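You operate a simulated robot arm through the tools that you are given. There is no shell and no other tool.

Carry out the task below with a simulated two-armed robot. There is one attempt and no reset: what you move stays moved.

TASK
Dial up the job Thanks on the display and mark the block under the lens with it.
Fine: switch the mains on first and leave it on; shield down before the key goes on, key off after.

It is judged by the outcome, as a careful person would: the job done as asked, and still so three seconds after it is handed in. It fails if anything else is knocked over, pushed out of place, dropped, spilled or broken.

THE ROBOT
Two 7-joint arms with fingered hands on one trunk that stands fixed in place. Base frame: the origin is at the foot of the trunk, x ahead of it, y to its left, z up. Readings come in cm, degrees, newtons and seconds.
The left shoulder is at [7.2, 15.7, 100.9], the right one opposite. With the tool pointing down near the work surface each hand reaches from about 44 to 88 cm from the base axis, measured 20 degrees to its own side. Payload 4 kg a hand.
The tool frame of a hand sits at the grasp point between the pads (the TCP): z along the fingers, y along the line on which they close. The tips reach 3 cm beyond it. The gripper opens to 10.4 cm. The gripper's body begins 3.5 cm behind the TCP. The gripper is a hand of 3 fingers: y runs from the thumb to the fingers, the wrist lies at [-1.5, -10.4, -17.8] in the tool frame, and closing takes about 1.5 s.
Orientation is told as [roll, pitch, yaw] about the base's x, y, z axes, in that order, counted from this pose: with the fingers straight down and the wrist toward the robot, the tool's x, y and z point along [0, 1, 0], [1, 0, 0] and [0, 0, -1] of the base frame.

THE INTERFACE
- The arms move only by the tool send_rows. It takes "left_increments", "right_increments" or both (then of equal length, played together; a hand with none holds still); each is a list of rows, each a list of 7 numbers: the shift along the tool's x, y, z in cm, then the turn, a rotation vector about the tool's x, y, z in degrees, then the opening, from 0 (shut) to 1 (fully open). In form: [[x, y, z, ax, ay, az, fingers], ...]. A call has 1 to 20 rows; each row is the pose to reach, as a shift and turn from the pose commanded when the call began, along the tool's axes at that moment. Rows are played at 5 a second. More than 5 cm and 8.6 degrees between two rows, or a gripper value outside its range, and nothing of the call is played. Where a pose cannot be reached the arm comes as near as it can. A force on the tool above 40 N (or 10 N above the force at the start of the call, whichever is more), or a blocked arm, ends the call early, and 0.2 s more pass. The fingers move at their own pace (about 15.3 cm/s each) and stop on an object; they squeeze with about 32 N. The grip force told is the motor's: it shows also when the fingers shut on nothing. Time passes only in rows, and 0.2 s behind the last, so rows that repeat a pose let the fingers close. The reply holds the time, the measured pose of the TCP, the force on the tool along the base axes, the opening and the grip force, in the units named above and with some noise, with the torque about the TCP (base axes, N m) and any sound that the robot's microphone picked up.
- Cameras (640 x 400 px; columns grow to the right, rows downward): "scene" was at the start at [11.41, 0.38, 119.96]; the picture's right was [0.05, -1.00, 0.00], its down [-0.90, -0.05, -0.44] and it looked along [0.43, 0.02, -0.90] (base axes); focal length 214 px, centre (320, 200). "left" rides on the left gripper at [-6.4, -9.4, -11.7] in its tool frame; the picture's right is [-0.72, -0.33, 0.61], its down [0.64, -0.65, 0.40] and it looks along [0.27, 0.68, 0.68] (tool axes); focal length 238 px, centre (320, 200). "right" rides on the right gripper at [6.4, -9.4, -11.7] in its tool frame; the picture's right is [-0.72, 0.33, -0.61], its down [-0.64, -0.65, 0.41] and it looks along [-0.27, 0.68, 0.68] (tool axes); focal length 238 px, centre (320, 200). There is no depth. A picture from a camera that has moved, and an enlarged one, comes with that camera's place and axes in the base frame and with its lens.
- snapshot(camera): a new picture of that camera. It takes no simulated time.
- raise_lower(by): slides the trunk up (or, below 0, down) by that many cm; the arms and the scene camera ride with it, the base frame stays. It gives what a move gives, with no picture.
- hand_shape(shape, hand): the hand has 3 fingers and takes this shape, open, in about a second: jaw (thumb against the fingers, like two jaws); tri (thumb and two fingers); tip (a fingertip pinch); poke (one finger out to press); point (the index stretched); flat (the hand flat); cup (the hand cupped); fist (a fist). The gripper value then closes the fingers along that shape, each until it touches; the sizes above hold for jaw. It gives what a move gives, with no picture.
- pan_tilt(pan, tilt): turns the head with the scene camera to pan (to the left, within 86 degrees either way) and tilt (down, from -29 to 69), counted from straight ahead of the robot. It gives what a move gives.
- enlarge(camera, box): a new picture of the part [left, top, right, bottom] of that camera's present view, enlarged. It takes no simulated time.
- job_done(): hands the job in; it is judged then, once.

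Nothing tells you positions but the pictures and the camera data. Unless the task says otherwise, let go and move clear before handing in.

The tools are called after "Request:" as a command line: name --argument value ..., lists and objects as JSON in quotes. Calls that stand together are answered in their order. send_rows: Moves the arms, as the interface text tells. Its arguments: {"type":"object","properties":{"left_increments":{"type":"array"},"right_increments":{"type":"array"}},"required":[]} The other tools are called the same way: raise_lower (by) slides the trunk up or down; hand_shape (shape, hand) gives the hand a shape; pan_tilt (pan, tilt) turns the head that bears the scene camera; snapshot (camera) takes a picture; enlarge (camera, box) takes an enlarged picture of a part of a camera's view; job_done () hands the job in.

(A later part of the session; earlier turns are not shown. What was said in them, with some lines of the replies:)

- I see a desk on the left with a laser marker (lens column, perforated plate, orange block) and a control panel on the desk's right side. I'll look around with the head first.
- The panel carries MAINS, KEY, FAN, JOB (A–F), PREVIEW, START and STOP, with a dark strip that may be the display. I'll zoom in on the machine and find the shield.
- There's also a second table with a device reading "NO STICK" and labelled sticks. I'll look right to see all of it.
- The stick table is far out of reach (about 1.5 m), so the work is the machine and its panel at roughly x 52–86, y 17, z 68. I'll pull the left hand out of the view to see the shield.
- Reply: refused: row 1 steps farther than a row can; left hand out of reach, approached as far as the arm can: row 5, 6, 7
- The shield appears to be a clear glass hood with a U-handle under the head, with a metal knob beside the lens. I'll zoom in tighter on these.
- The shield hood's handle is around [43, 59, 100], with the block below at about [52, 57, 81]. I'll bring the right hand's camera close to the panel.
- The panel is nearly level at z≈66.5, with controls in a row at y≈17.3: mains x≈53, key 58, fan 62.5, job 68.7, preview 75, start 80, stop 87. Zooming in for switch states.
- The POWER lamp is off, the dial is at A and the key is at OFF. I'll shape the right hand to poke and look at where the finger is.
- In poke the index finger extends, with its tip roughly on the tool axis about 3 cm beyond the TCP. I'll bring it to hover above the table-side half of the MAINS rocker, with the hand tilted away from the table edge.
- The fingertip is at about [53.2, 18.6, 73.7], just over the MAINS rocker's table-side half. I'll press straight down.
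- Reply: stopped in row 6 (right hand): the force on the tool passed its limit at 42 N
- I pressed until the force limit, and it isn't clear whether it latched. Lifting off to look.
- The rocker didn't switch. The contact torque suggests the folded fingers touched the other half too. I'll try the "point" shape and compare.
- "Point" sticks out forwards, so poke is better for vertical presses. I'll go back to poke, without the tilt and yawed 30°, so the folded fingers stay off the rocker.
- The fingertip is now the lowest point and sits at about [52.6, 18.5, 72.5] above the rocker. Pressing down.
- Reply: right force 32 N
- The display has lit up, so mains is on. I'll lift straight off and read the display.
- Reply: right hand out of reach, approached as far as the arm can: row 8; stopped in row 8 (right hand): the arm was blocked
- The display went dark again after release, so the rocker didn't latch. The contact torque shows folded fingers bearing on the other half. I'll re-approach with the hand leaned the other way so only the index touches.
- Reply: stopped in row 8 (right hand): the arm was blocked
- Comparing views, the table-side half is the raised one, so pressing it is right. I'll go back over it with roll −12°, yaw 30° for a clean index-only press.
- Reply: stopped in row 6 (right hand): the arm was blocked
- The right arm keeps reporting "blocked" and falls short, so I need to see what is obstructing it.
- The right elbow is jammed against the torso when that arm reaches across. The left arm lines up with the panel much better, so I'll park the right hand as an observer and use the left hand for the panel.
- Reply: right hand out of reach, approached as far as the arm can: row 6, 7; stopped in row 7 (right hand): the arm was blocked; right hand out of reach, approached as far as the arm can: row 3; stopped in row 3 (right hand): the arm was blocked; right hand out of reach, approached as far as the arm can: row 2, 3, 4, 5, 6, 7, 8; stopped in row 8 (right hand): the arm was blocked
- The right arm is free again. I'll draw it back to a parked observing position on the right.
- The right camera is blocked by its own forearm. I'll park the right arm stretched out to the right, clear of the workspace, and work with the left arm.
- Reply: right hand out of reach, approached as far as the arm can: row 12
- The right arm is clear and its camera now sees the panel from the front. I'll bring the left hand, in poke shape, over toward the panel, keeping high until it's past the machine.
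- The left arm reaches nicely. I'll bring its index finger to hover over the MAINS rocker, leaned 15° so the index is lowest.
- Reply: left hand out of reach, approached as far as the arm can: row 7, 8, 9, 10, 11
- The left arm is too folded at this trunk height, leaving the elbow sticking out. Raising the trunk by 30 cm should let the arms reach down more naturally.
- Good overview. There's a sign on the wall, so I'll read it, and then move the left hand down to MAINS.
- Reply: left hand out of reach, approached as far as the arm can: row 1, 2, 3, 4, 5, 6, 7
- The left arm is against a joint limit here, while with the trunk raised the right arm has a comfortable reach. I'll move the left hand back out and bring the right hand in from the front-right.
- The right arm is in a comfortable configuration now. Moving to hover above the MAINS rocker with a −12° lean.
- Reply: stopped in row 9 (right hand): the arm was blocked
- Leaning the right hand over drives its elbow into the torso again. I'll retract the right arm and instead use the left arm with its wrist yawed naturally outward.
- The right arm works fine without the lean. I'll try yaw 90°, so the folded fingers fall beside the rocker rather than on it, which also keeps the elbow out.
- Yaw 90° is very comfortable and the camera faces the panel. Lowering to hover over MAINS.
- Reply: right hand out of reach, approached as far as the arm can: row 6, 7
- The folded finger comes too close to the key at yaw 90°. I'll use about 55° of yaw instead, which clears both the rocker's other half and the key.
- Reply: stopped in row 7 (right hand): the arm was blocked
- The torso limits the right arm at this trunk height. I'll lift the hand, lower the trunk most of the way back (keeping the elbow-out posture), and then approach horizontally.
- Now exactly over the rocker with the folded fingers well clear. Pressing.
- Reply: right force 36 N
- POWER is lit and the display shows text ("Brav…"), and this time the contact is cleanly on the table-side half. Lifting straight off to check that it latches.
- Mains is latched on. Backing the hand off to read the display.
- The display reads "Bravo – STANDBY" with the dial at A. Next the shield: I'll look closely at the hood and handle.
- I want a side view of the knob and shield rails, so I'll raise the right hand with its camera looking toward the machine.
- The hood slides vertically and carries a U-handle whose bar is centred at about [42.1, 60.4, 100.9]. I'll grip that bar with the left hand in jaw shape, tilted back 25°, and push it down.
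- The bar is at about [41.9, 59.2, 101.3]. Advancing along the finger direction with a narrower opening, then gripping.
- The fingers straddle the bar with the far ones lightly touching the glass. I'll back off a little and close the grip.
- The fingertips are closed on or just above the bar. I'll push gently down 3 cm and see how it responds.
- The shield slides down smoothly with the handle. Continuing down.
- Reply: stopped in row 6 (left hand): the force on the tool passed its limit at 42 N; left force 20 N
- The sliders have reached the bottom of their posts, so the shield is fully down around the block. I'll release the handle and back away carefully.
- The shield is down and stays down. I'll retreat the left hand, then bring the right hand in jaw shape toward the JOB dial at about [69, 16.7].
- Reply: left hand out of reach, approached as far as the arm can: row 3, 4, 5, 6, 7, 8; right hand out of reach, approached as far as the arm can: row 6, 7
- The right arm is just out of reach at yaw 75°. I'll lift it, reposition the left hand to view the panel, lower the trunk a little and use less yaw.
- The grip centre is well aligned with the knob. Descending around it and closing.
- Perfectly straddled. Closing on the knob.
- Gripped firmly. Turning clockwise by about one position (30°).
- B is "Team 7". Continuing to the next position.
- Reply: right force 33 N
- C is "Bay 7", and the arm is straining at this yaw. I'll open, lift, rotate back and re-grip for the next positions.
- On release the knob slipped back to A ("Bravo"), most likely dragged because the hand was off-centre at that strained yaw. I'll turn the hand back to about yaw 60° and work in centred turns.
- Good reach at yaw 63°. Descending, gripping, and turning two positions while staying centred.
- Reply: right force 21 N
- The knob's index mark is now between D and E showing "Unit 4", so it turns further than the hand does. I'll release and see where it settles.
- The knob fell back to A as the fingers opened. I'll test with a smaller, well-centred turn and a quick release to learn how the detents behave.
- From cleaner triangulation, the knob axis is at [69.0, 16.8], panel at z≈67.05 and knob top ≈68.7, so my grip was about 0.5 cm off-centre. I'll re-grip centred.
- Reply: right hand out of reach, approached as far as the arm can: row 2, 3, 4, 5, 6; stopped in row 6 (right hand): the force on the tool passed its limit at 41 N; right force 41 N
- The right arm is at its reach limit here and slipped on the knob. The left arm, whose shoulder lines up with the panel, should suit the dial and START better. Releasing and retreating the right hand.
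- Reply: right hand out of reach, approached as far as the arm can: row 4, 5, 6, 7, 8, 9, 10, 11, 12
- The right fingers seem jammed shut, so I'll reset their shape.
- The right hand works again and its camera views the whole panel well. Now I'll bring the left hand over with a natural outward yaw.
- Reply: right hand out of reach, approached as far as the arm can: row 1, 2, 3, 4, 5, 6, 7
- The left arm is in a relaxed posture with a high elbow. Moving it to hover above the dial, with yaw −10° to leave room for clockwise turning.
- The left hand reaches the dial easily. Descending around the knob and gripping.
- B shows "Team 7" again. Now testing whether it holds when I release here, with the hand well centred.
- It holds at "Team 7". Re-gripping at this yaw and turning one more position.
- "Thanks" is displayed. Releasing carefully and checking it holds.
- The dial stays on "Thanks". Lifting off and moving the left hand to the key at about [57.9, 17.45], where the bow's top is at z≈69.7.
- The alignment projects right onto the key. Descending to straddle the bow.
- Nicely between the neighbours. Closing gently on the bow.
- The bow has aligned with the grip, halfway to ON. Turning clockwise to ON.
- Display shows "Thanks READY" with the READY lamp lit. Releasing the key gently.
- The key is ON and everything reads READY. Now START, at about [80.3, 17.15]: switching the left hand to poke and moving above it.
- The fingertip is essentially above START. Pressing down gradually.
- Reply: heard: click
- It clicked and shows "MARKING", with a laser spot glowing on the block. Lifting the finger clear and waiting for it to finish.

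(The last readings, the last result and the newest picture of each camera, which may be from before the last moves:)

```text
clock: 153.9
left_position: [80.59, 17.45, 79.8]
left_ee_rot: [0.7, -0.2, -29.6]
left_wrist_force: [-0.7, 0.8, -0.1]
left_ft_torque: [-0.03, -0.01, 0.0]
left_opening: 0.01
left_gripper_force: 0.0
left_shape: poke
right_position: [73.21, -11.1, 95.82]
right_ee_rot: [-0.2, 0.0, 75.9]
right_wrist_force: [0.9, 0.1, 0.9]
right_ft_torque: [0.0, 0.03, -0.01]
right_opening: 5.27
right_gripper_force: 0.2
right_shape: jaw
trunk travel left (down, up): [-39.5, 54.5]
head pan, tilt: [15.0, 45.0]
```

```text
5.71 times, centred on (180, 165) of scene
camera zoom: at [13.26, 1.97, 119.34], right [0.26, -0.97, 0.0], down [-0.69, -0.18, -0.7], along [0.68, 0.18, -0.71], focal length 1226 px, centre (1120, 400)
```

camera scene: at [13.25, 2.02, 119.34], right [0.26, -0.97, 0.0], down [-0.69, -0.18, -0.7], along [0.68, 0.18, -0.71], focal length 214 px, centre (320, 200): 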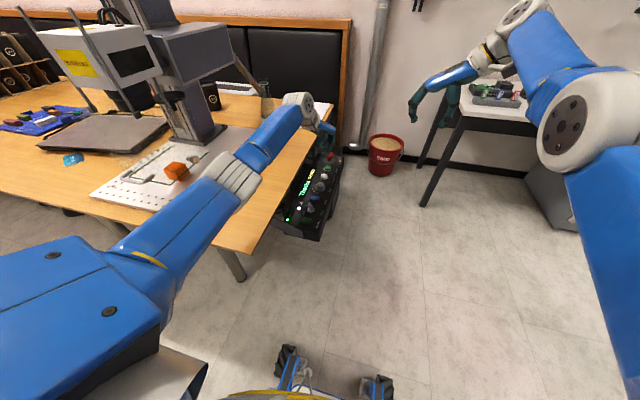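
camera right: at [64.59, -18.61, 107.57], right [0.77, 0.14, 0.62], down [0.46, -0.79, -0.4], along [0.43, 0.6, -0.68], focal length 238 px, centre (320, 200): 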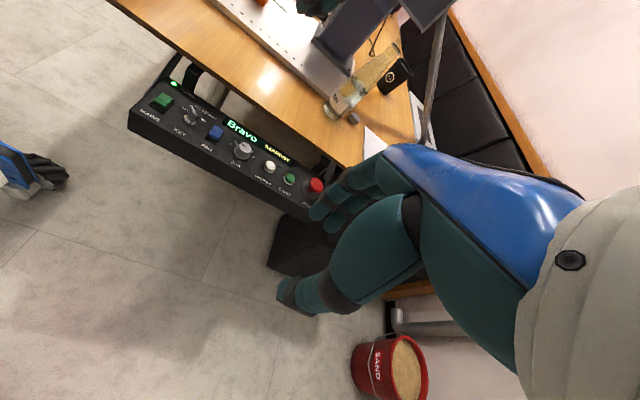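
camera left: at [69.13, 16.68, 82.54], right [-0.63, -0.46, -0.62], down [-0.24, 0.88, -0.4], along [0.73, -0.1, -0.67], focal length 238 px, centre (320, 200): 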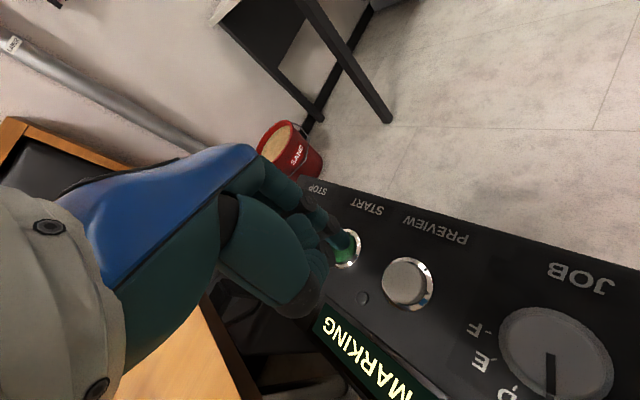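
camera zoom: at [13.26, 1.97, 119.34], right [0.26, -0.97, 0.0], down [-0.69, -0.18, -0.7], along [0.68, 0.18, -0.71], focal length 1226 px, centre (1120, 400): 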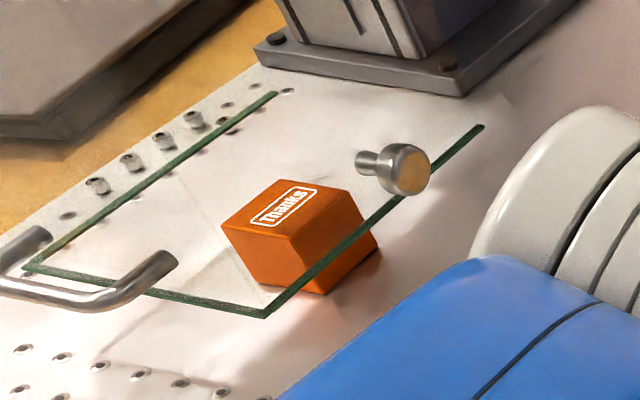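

"Thanks – DONE", and the block's top now carries the Thanks mark. Next, turning the key back OFF: moving the left hand in jaw shape back to the key.

Request:
send_rows --left_increments '[[0, 0, -3, 0, 0, 0, 0], [0, 0, -6, 0, 0, 0, 0]]'

Request:
hand_shape --shape "jaw" --hand "left"

Request:
send_rows --left_increments '[[-1.5, -2.6, 0, 0, 0, 2, 0.5], [-3, -5.2, 0, 0, 0, 4, 0.36], [-4.5, -7.9, 0, 0, 0, 6, 0.36], [-6, -10.5, 0, 0, 0, 8, 0.36], [-7.5, -13.2, 1, 0, 0, 10, 0.36], [-9, -15.8, 2.5, 0, 0, 12, 0.36], [-10.5, -18.4, 5, 0, 0, 14, 0.36], [-11.2, -19.7, 8, 0, 0, 15.5, 0.36], [-11.2, -19.7, 8, 0, 0, 15.5, 0.36]]'

Request:
snapshot --camera "left"

Request:
enlarge --camera "right" --box '[130, 60, 310, 190]'

```text
clock: 154.5
left_position: [80.4, 17.5, 86.03]
left_ee_rot: [0.7, -0.1, -29.7]
left_wrist_force: [0.8, 0.7, -0.8]
left_ft_torque: [0.0, -0.01, -0.01]
left_opening: 0.03
left_gripper_force: 0.0
left_shape: poke
right_position: [73.12, -11.06, 95.83]
right_ee_rot: [-0.4, 0.0, 75.9]
right_wrist_force: [0.0, -0.1, 0.4]
right_ft_torque: [-0.02, 0.04, -0.04]
right_opening: 5.27
right_gripper_force: 0.1
right_shape: jaw
trunk travel left (down, up): [-39.5, 54.5]
head pan, tilt: [15.0, 45.0]
```

```text
clock: 155.4
left_position: [80.52, 17.45, 85.8]
left_ee_rot: [0.6, -0.1, -29.7]
left_wrist_force: [0.6, 0.2, 0.7]
left_ft_torque: [0.0, 0.04, -0.03]
left_opening: 10.39
left_gripper_force: 0.1
left_shape: jaw
right_position: [73.18, -11.13, 95.8]
right_ee_rot: [-0.2, 0.0, 75.9]
right_wrist_force: [-0.2, 0.2, 0.6]
right_ft_torque: [-0.01, -0.01, 0.04]
right_opening: 5.22
right_gripper_force: 0.1
right_shape: jaw
trunk travel left (down, up): [-39.5, 54.5]
head pan, tilt: [15.0, 45.0]
```

```text
clock: 157.4
left_position: [57.73, 17.66, 77.66]
left_ee_rot: [0.6, 0.1, -45.4]
left_wrist_force: [-0.4, 0.3, -0.5]
left_ft_torque: [-0.01, -0.03, 0.0]
left_opening: 3.79
left_gripper_force: 0.0
left_shape: jaw
right_position: [73.23, -11.11, 95.84]
right_ee_rot: [-0.2, 0.0, 75.8]
right_wrist_force: [-0.1, 0.0, -0.2]
right_ft_torque: [0.02, -0.02, -0.02]
right_opening: 5.26
right_gripper_force: 0.0
right_shape: jaw
trunk travel left (down, up): [-39.5, 54.5]
head pan, tilt: [15.0, 45.0]
```

```text
taken
camera left: at [46.39, 19.83, 89.3], right [-0.74, -0.27, -0.62], down [0.0, 0.92, -0.4], along [0.68, -0.29, -0.68], focal length 238 px, centre (320, 200)
```

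left: 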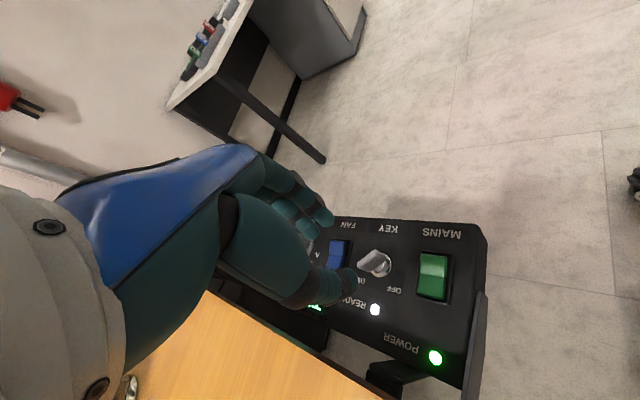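

```text
3.08 times, centred on (220, 125) of right
camera zoom: at [64.66, -18.67, 107.46], right [0.77, 0.14, 0.62], down [0.46, -0.79, -0.4], along [0.43, 0.6, -0.68], focal length 733 px, centre (628, 431)
```

zoom: 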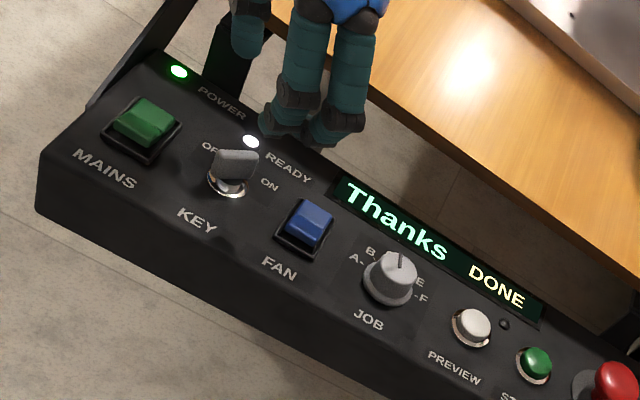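

Request:
send_rows --left_increments '[[0, 0.25, 2, 0, 0, 0, 0.36], [0, 0.25, 4.5, 0, 0, 0, 0.36], [0, 0.25, 6.75, 0, 0, 0, 0.36], [0, 0.25, 6.75, 0, 0, 0, 0.2], [0, 0.25, 6.75, 0, 0, 0, 0.1], [0, 0.25, 6.75, 0, 0, 0, 0.0], [0, 0.25, 6.75, 0, 0, 0, 0.0]]'

Request:
enlarge --camera "right" --box '[140, 70, 260, 160]'

Request:
snapshot --camera "left"

```text
clock: 159.0
left_position: [57.96, 17.63, 70.87]
left_ee_rot: [0.6, 0.1, -45.3]
left_wrist_force: [1.7, 0.6, -1.4]
left_ft_torque: [-0.08, -0.07, 0.05]
left_opening: 0.16
left_gripper_force: 31.8
left_shape: jaw
right_position: [73.29, -11.06, 95.77]
right_ee_rot: [-0.3, 0.1, 75.8]
right_wrist_force: [-0.2, 0.6, -0.2]
right_ft_torque: [-0.02, 0.05, 0.01]
right_opening: 5.22
right_gripper_force: 0.0
right_shape: jaw
trunk travel left (down, up): [-39.5, 54.5]
head pan, tilt: [15.0, 45.0]
```

```text
4.44 times, centred on (200, 115) of right
camera zoom: at [64.69, -18.63, 107.45], right [0.77, 0.14, 0.62], down [0.46, -0.79, -0.4], along [0.43, 0.6, -0.68], focal length 1059 px, centre (853, 578)
```

zoom: 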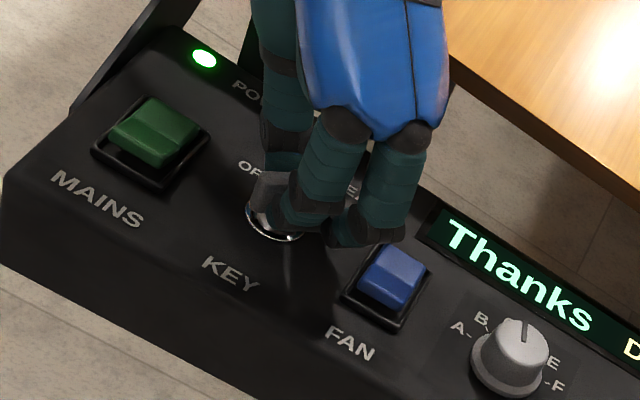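

```text
taken
camera left: at [46.76, 19.74, 82.51], right [-0.74, -0.27, -0.62], down [0.0, 0.92, -0.4], along [0.68, -0.29, -0.68], focal length 238 px, centre (320, 200)
```

left: 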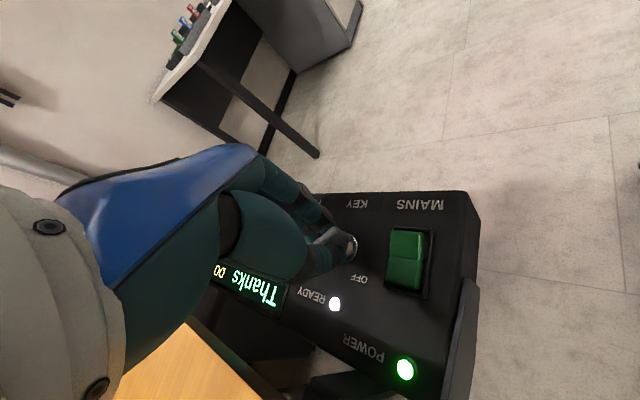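

Gripped on the bow. Turning counter-clockwise toward OFF.

Request:
send_rows --left_increments '[[0, 0, 0, 0, 0, -7, 0], [0, 0, 0, 0, 0, -14, 0], [0, 0, 0, 0, 0, -21, 0], [0, 0, 0, 0, 0, -28, 0], [0, 0, 0, 0, 0, -35, 0], [0, 0, 0, 0, 0, -42, 0], [0, 0, 0, 0, 0, -49, 0], [0, 0, 0, 0, 0, -56, 0], [0, 0, 0, 0, 0, -62, 0]]'

Request:
enlarge --camera "right" --box '[140, 70, 300, 190]'

Request:
snapshot --camera "left"

```text
clock: 161.0
left_position: [56.8, 18.41, 72.12]
left_ee_rot: [-0.1, -1.7, 17.1]
left_wrist_force: [5.5, -15.4, -23.7]
left_ft_torque: [-0.28, 0.02, -0.07]
left_opening: 0.0
left_gripper_force: 32.1
left_shape: jaw
right_position: [71.37, -10.57, 97.22]
right_ee_rot: [-1.4, 0.0, 76.0]
right_wrist_force: [-0.1, 0.3, 0.0]
right_ft_torque: [0.0, 0.05, -0.02]
right_opening: 5.25
right_gripper_force: 0.0
right_shape: jaw
trunk travel left (down, up): [-39.5, 54.5]
head pan, tilt: [15.0, 45.0]
```

```text
3.33 times, centred on (220, 130) of right
camera zoom: at [62.58, -18.18, 108.87], right [0.76, 0.15, 0.63], down [0.47, -0.79, -0.39], along [0.44, 0.59, -0.67], focal length 794 px, centre (653, 433)
```

zoom: 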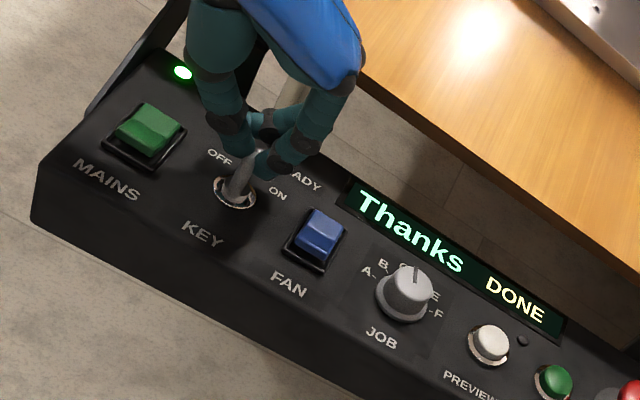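

```text
taken
camera left: at [49.39, 9.43, 83.58], right [-0.08, -0.78, -0.62], down [-0.8, 0.42, -0.42], along [0.59, 0.46, -0.66], focal length 238 px, centre (320, 200)
```

left: 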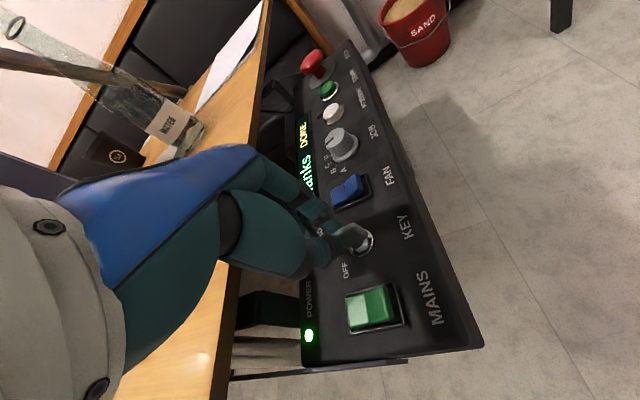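

The key is around mid-way but the arm is straining. I'll open the fingers and see which way the key settles.

Request:
send_rows --left_increments '[[0, 0, 0, 0, 0, 0, 0.15], [0, 0, 0, 0, 0, 0, 0.3], [0, 0, 0, 0, 0, 0, 0.36]]'

Request:
enlarge --camera "right" --box '[140, 70, 300, 190]'

Request:
snapshot --camera "left"

Request:
snapshot --camera "scene"

```text
clock: 161.8
left_position: [56.75, 18.33, 72.23]
left_ee_rot: [0.2, -1.8, 17.2]
left_wrist_force: [0.7, 0.1, -0.7]
left_ft_torque: [-0.01, -0.01, 0.0]
left_opening: 3.71
left_gripper_force: 0.0
left_shape: jaw
right_position: [71.2, -10.79, 97.13]
right_ee_rot: [-1.3, 0.0, 76.0]
right_wrist_force: [-0.1, -0.3, 0.2]
right_ft_torque: [0.0, 0.01, 0.03]
right_opening: 5.22
right_gripper_force: 0.1
right_shape: jaw
trunk travel left (down, up): [-39.5, 54.5]
head pan, tilt: [15.0, 45.0]
```

```text
3.33 times, centred on (220, 130) of right
camera zoom: at [62.44, -18.24, 108.79], right [0.76, 0.14, 0.63], down [0.47, -0.79, -0.39], along [0.44, 0.59, -0.67], focal length 794 px, centre (653, 433)
```

zoom: 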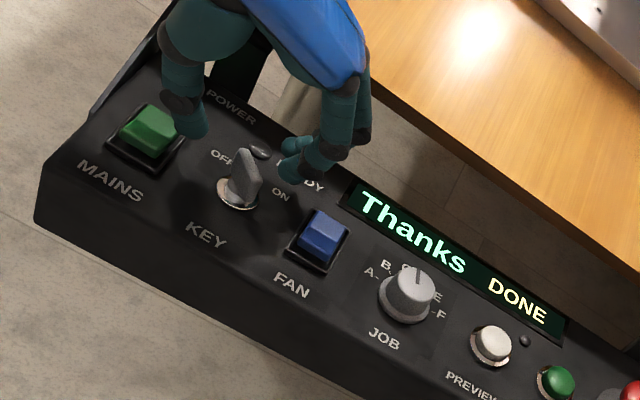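

```text
taken
camera left: at [49.39, 9.4, 83.59], right [-0.08, -0.78, -0.63], down [-0.8, 0.42, -0.42], along [0.59, 0.47, -0.65], focal length 238 px, centre (320, 200)
```

left: 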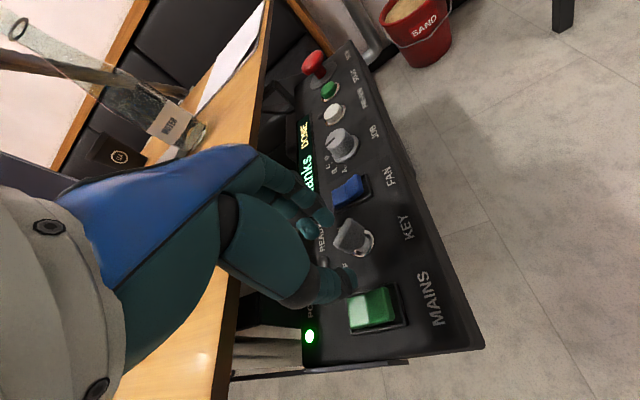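

```text
taken
camera scene: at [10.57, 3.02, 119.68], right [0.26, -0.97, 0.01], down [-0.67, -0.19, -0.72], along [0.7, 0.18, -0.69], focal length 214 px, centre (320, 200)
```

scene: 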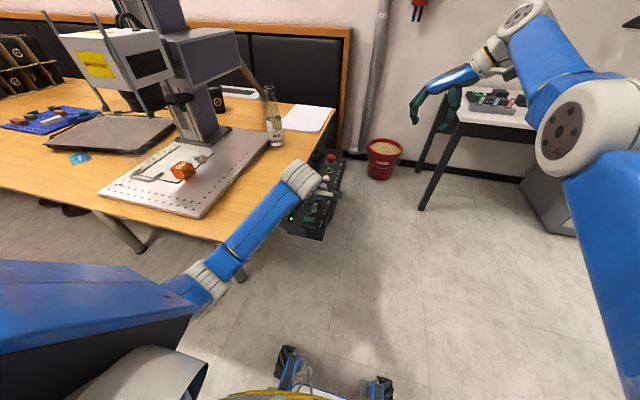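

The key has snapped to OFF and the READY lamp is out. My left forearm is leaning on the table corner, though, so I'll ease it off right away by raising straight up and unwinding the yaw.

Request:
send_rows --left_increments '[[0, 0, -1.5, 0, 0, 0, 0.36], [0, 0, -3, 0, 0, 0, 0.36], [0, 0, -5, 0, 0, 4, 0.36], [0, 0, -7.5, 0, 0, 10, 0.36], [0, 0, -10, 0, 0, 17, 0.36], [0, 0, -13, 0, 0, 24, 0.36], [0, 0, -16, 0, 0, 31, 0.36], [0, 0, -19, 0, 0, 38, 0.36], [0, 0, -22, 0, 0, 45, 0.36], [0, 0, -24, 0, 0, 52, 0.36]]'

Request:
snapshot --camera "scene"

Request:
snapshot --camera "left"

Request:
snapshot --camera "right"

```text
clock: 164.0
left_position: [57.96, 17.18, 94.9]
left_ee_rot: [0.5, -0.1, -35.4]
left_wrist_force: [0.3, -0.7, 0.2]
left_ft_torque: [0.02, -0.01, 0.03]
left_opening: 3.71
left_gripper_force: 0.1
left_shape: jaw
right_position: [73.39, -11.17, 95.64]
right_ee_rot: [-0.2, 0.0, 75.8]
right_wrist_force: [0.0, -0.2, -0.1]
right_ft_torque: [0.0, 0.01, 0.02]
right_opening: 5.22
right_gripper_force: 0.2
right_shape: jaw
trunk travel left (down, up): [-39.5, 54.5]
head pan, tilt: [15.0, 45.0]
```

```text
taken
camera scene: at [13.38, 1.95, 119.31], right [0.26, -0.97, 0.0], down [-0.69, -0.18, -0.7], along [0.68, 0.18, -0.71], focal length 214 px, centre (320, 200)
```

scene: 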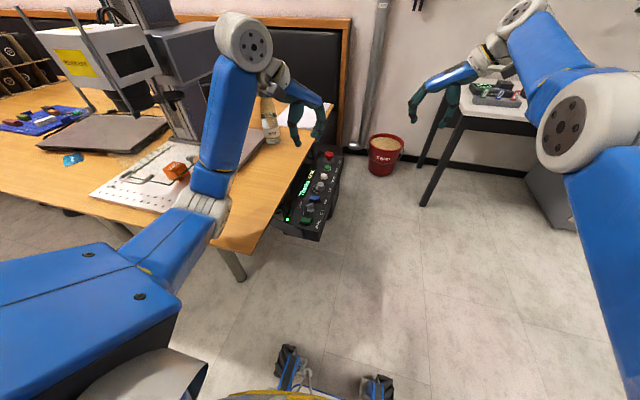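

```text
taken
camera left: at [46.49, 17.47, 106.49], right [-0.68, -0.39, -0.62], down [-0.16, 0.9, -0.4], along [0.72, -0.17, -0.68], focal length 238 px, centre (320, 200)
```

left: 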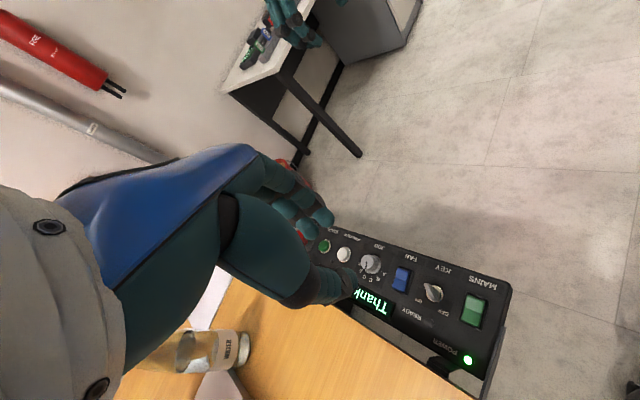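

```text
taken
camera right: at [64.82, -18.73, 107.32], right [0.78, 0.14, 0.61], down [0.46, -0.79, -0.4], along [0.43, 0.6, -0.68], focal length 238 px, centre (320, 200)
```

right: 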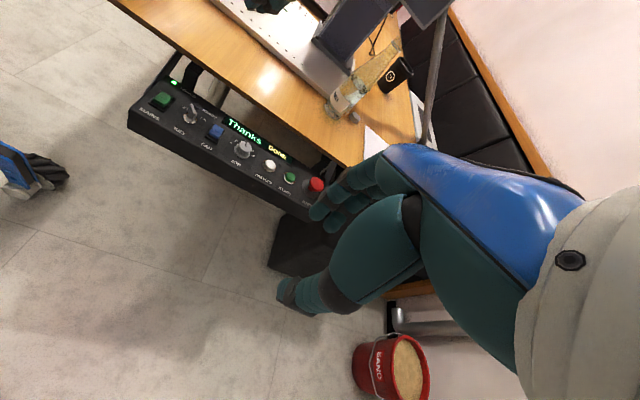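

Everything is back in place and nothing shifted. Verifying the panel, then retreating the left arm along its earlier safe path.

Request:
enlarge --camera "right" --box '[130, 70, 340, 200]'

Request:
send_rows --left_increments '[[0, -2, -3, 0, 0, 0, 0.36], [0, -4.5, -6, 0, 0, 0, 0.36], [0, -7.5, -8, 0, 0, 0, 0.36], [0.5, -10.5, -10, 0, 0, 0, 0.36], [1, -13.5, -12, 0, 0, 0, 0.36], [2, -16.5, -14, 0, 0, 0, 0.36], [3, -19.5, -15, 0, 0, 0, 0.36]]'

Request:
snapshot --camera "scene"

Request:
enlarge --camera "scene" --box '[60, 90, 240, 230]'

Request:
snapshot --camera "left"

```text
3.05 times, centred on (235, 135) of right
camera zoom: at [64.82, -18.73, 107.32], right [0.78, 0.14, 0.61], down [0.46, -0.79, -0.4], along [0.43, 0.6, -0.68], focal length 726 px, centre (579, 398)
```

zoom: 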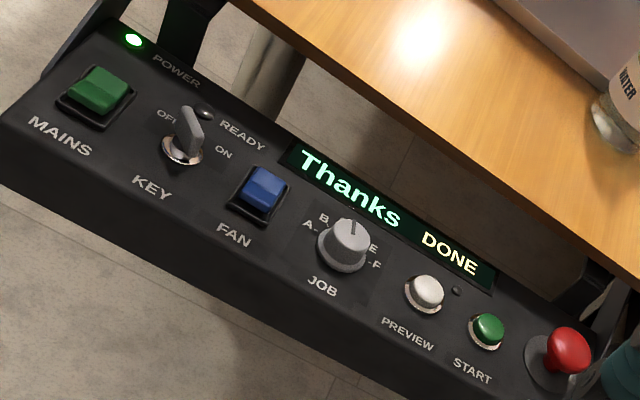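

```text
clock: 165.6
left_position: [43.51, 31.0, 110.06]
left_ee_rot: [0.6, 0.0, -35.3]
left_wrist_force: [-0.2, 0.3, -0.2]
left_ft_torque: [-0.04, -0.02, -0.01]
left_opening: 3.74
left_gripper_force: 0.0
left_shape: jaw
right_position: [73.07, -11.13, 95.86]
right_ee_rot: [-0.4, 0.1, 75.9]
right_wrist_force: [-0.9, -0.8, -0.6]
right_ft_torque: [-0.02, -0.01, 0.04]
right_opening: 5.23
right_gripper_force: 0.0
right_shape: jaw
trunk travel left (down, up): [-39.5, 54.5]
head pan, tilt: [15.0, 45.0]
```

```text
taken
camera scene: at [13.05, 2.21, 119.36], right [0.26, -0.97, 0.0], down [-0.68, -0.18, -0.71], along [0.68, 0.18, -0.71], focal length 214 px, centre (320, 200)
```

scene: 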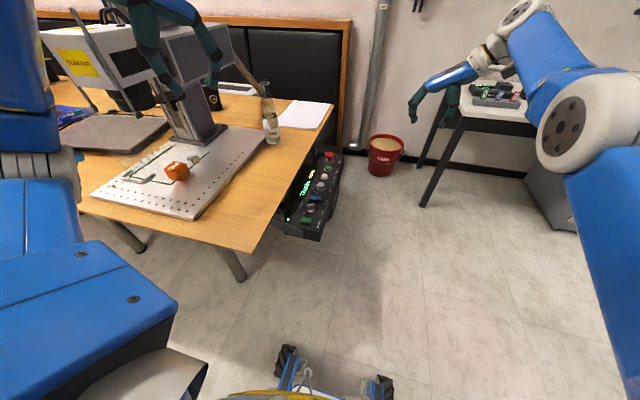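

```text
2.86 times, centred on (150, 160) of scene
camera zoom: at [13.05, 2.21, 119.36], right [0.26, -0.97, 0.0], down [-0.68, -0.18, -0.71], along [0.68, 0.18, -0.71], focal length 613 px, centre (806, 314)
```

zoom: 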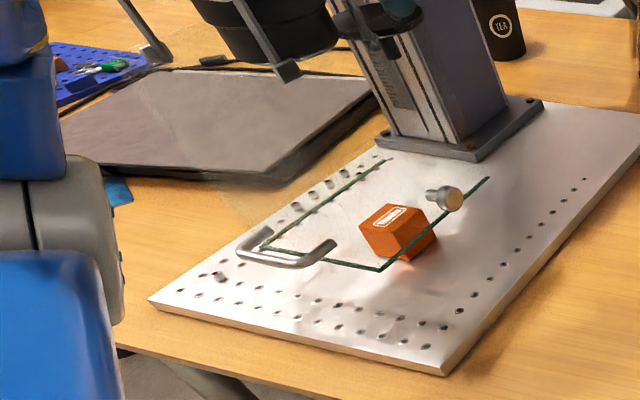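

```text
taken
camera left: at [32.05, 31.29, 121.62], right [-0.68, -0.39, -0.62], down [-0.16, 0.9, -0.4], along [0.72, -0.17, -0.67], focal length 238 px, centre (320, 200)
```

left: 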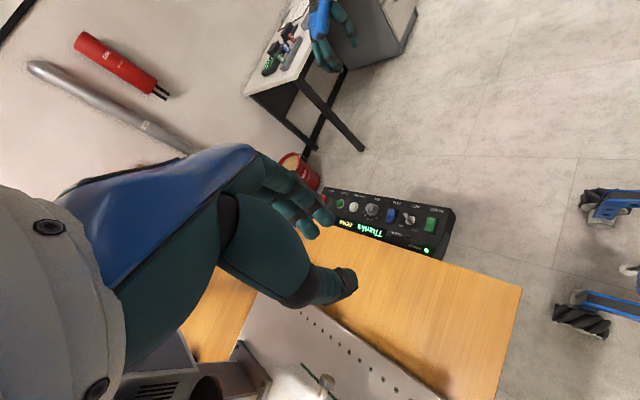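

The block carries the "Thanks" mark. Mains is on, the key is OFF, the shield is down, both hands are clear, and nothing was disturbed. Handing in.

Request:
job_done

```text
The job is handed in.
```

The block under the lens is marked with "Thanks", and I've handed the job in. I haven't had a verdict back yet.

- **Order:** mains went on first. The shield was down before the key went on, and the key went off after the display showed "Thanks DONE".
- **Now:** mains is still on, the shield is down, the key is OFF and the dial is on Thanks. Both hands are clear.
- **First press of mains:** it didn't latch. The display lit and went out again, and I pressed it once more before doing anything else.
- **Dial:** on the way to Thanks it passed through other jobs and slipped back to Bravo twice. That was all before the key went on.
- **Contact with the table:** while I was turning the key off, my left forearm seemed to lean on the table corner and pushed the robot back about 3 cm. I eased it off straight away. The camera views before and after look the same, so I don't think anything moved.

I didn't touch the fan, since the task didn't mention it.
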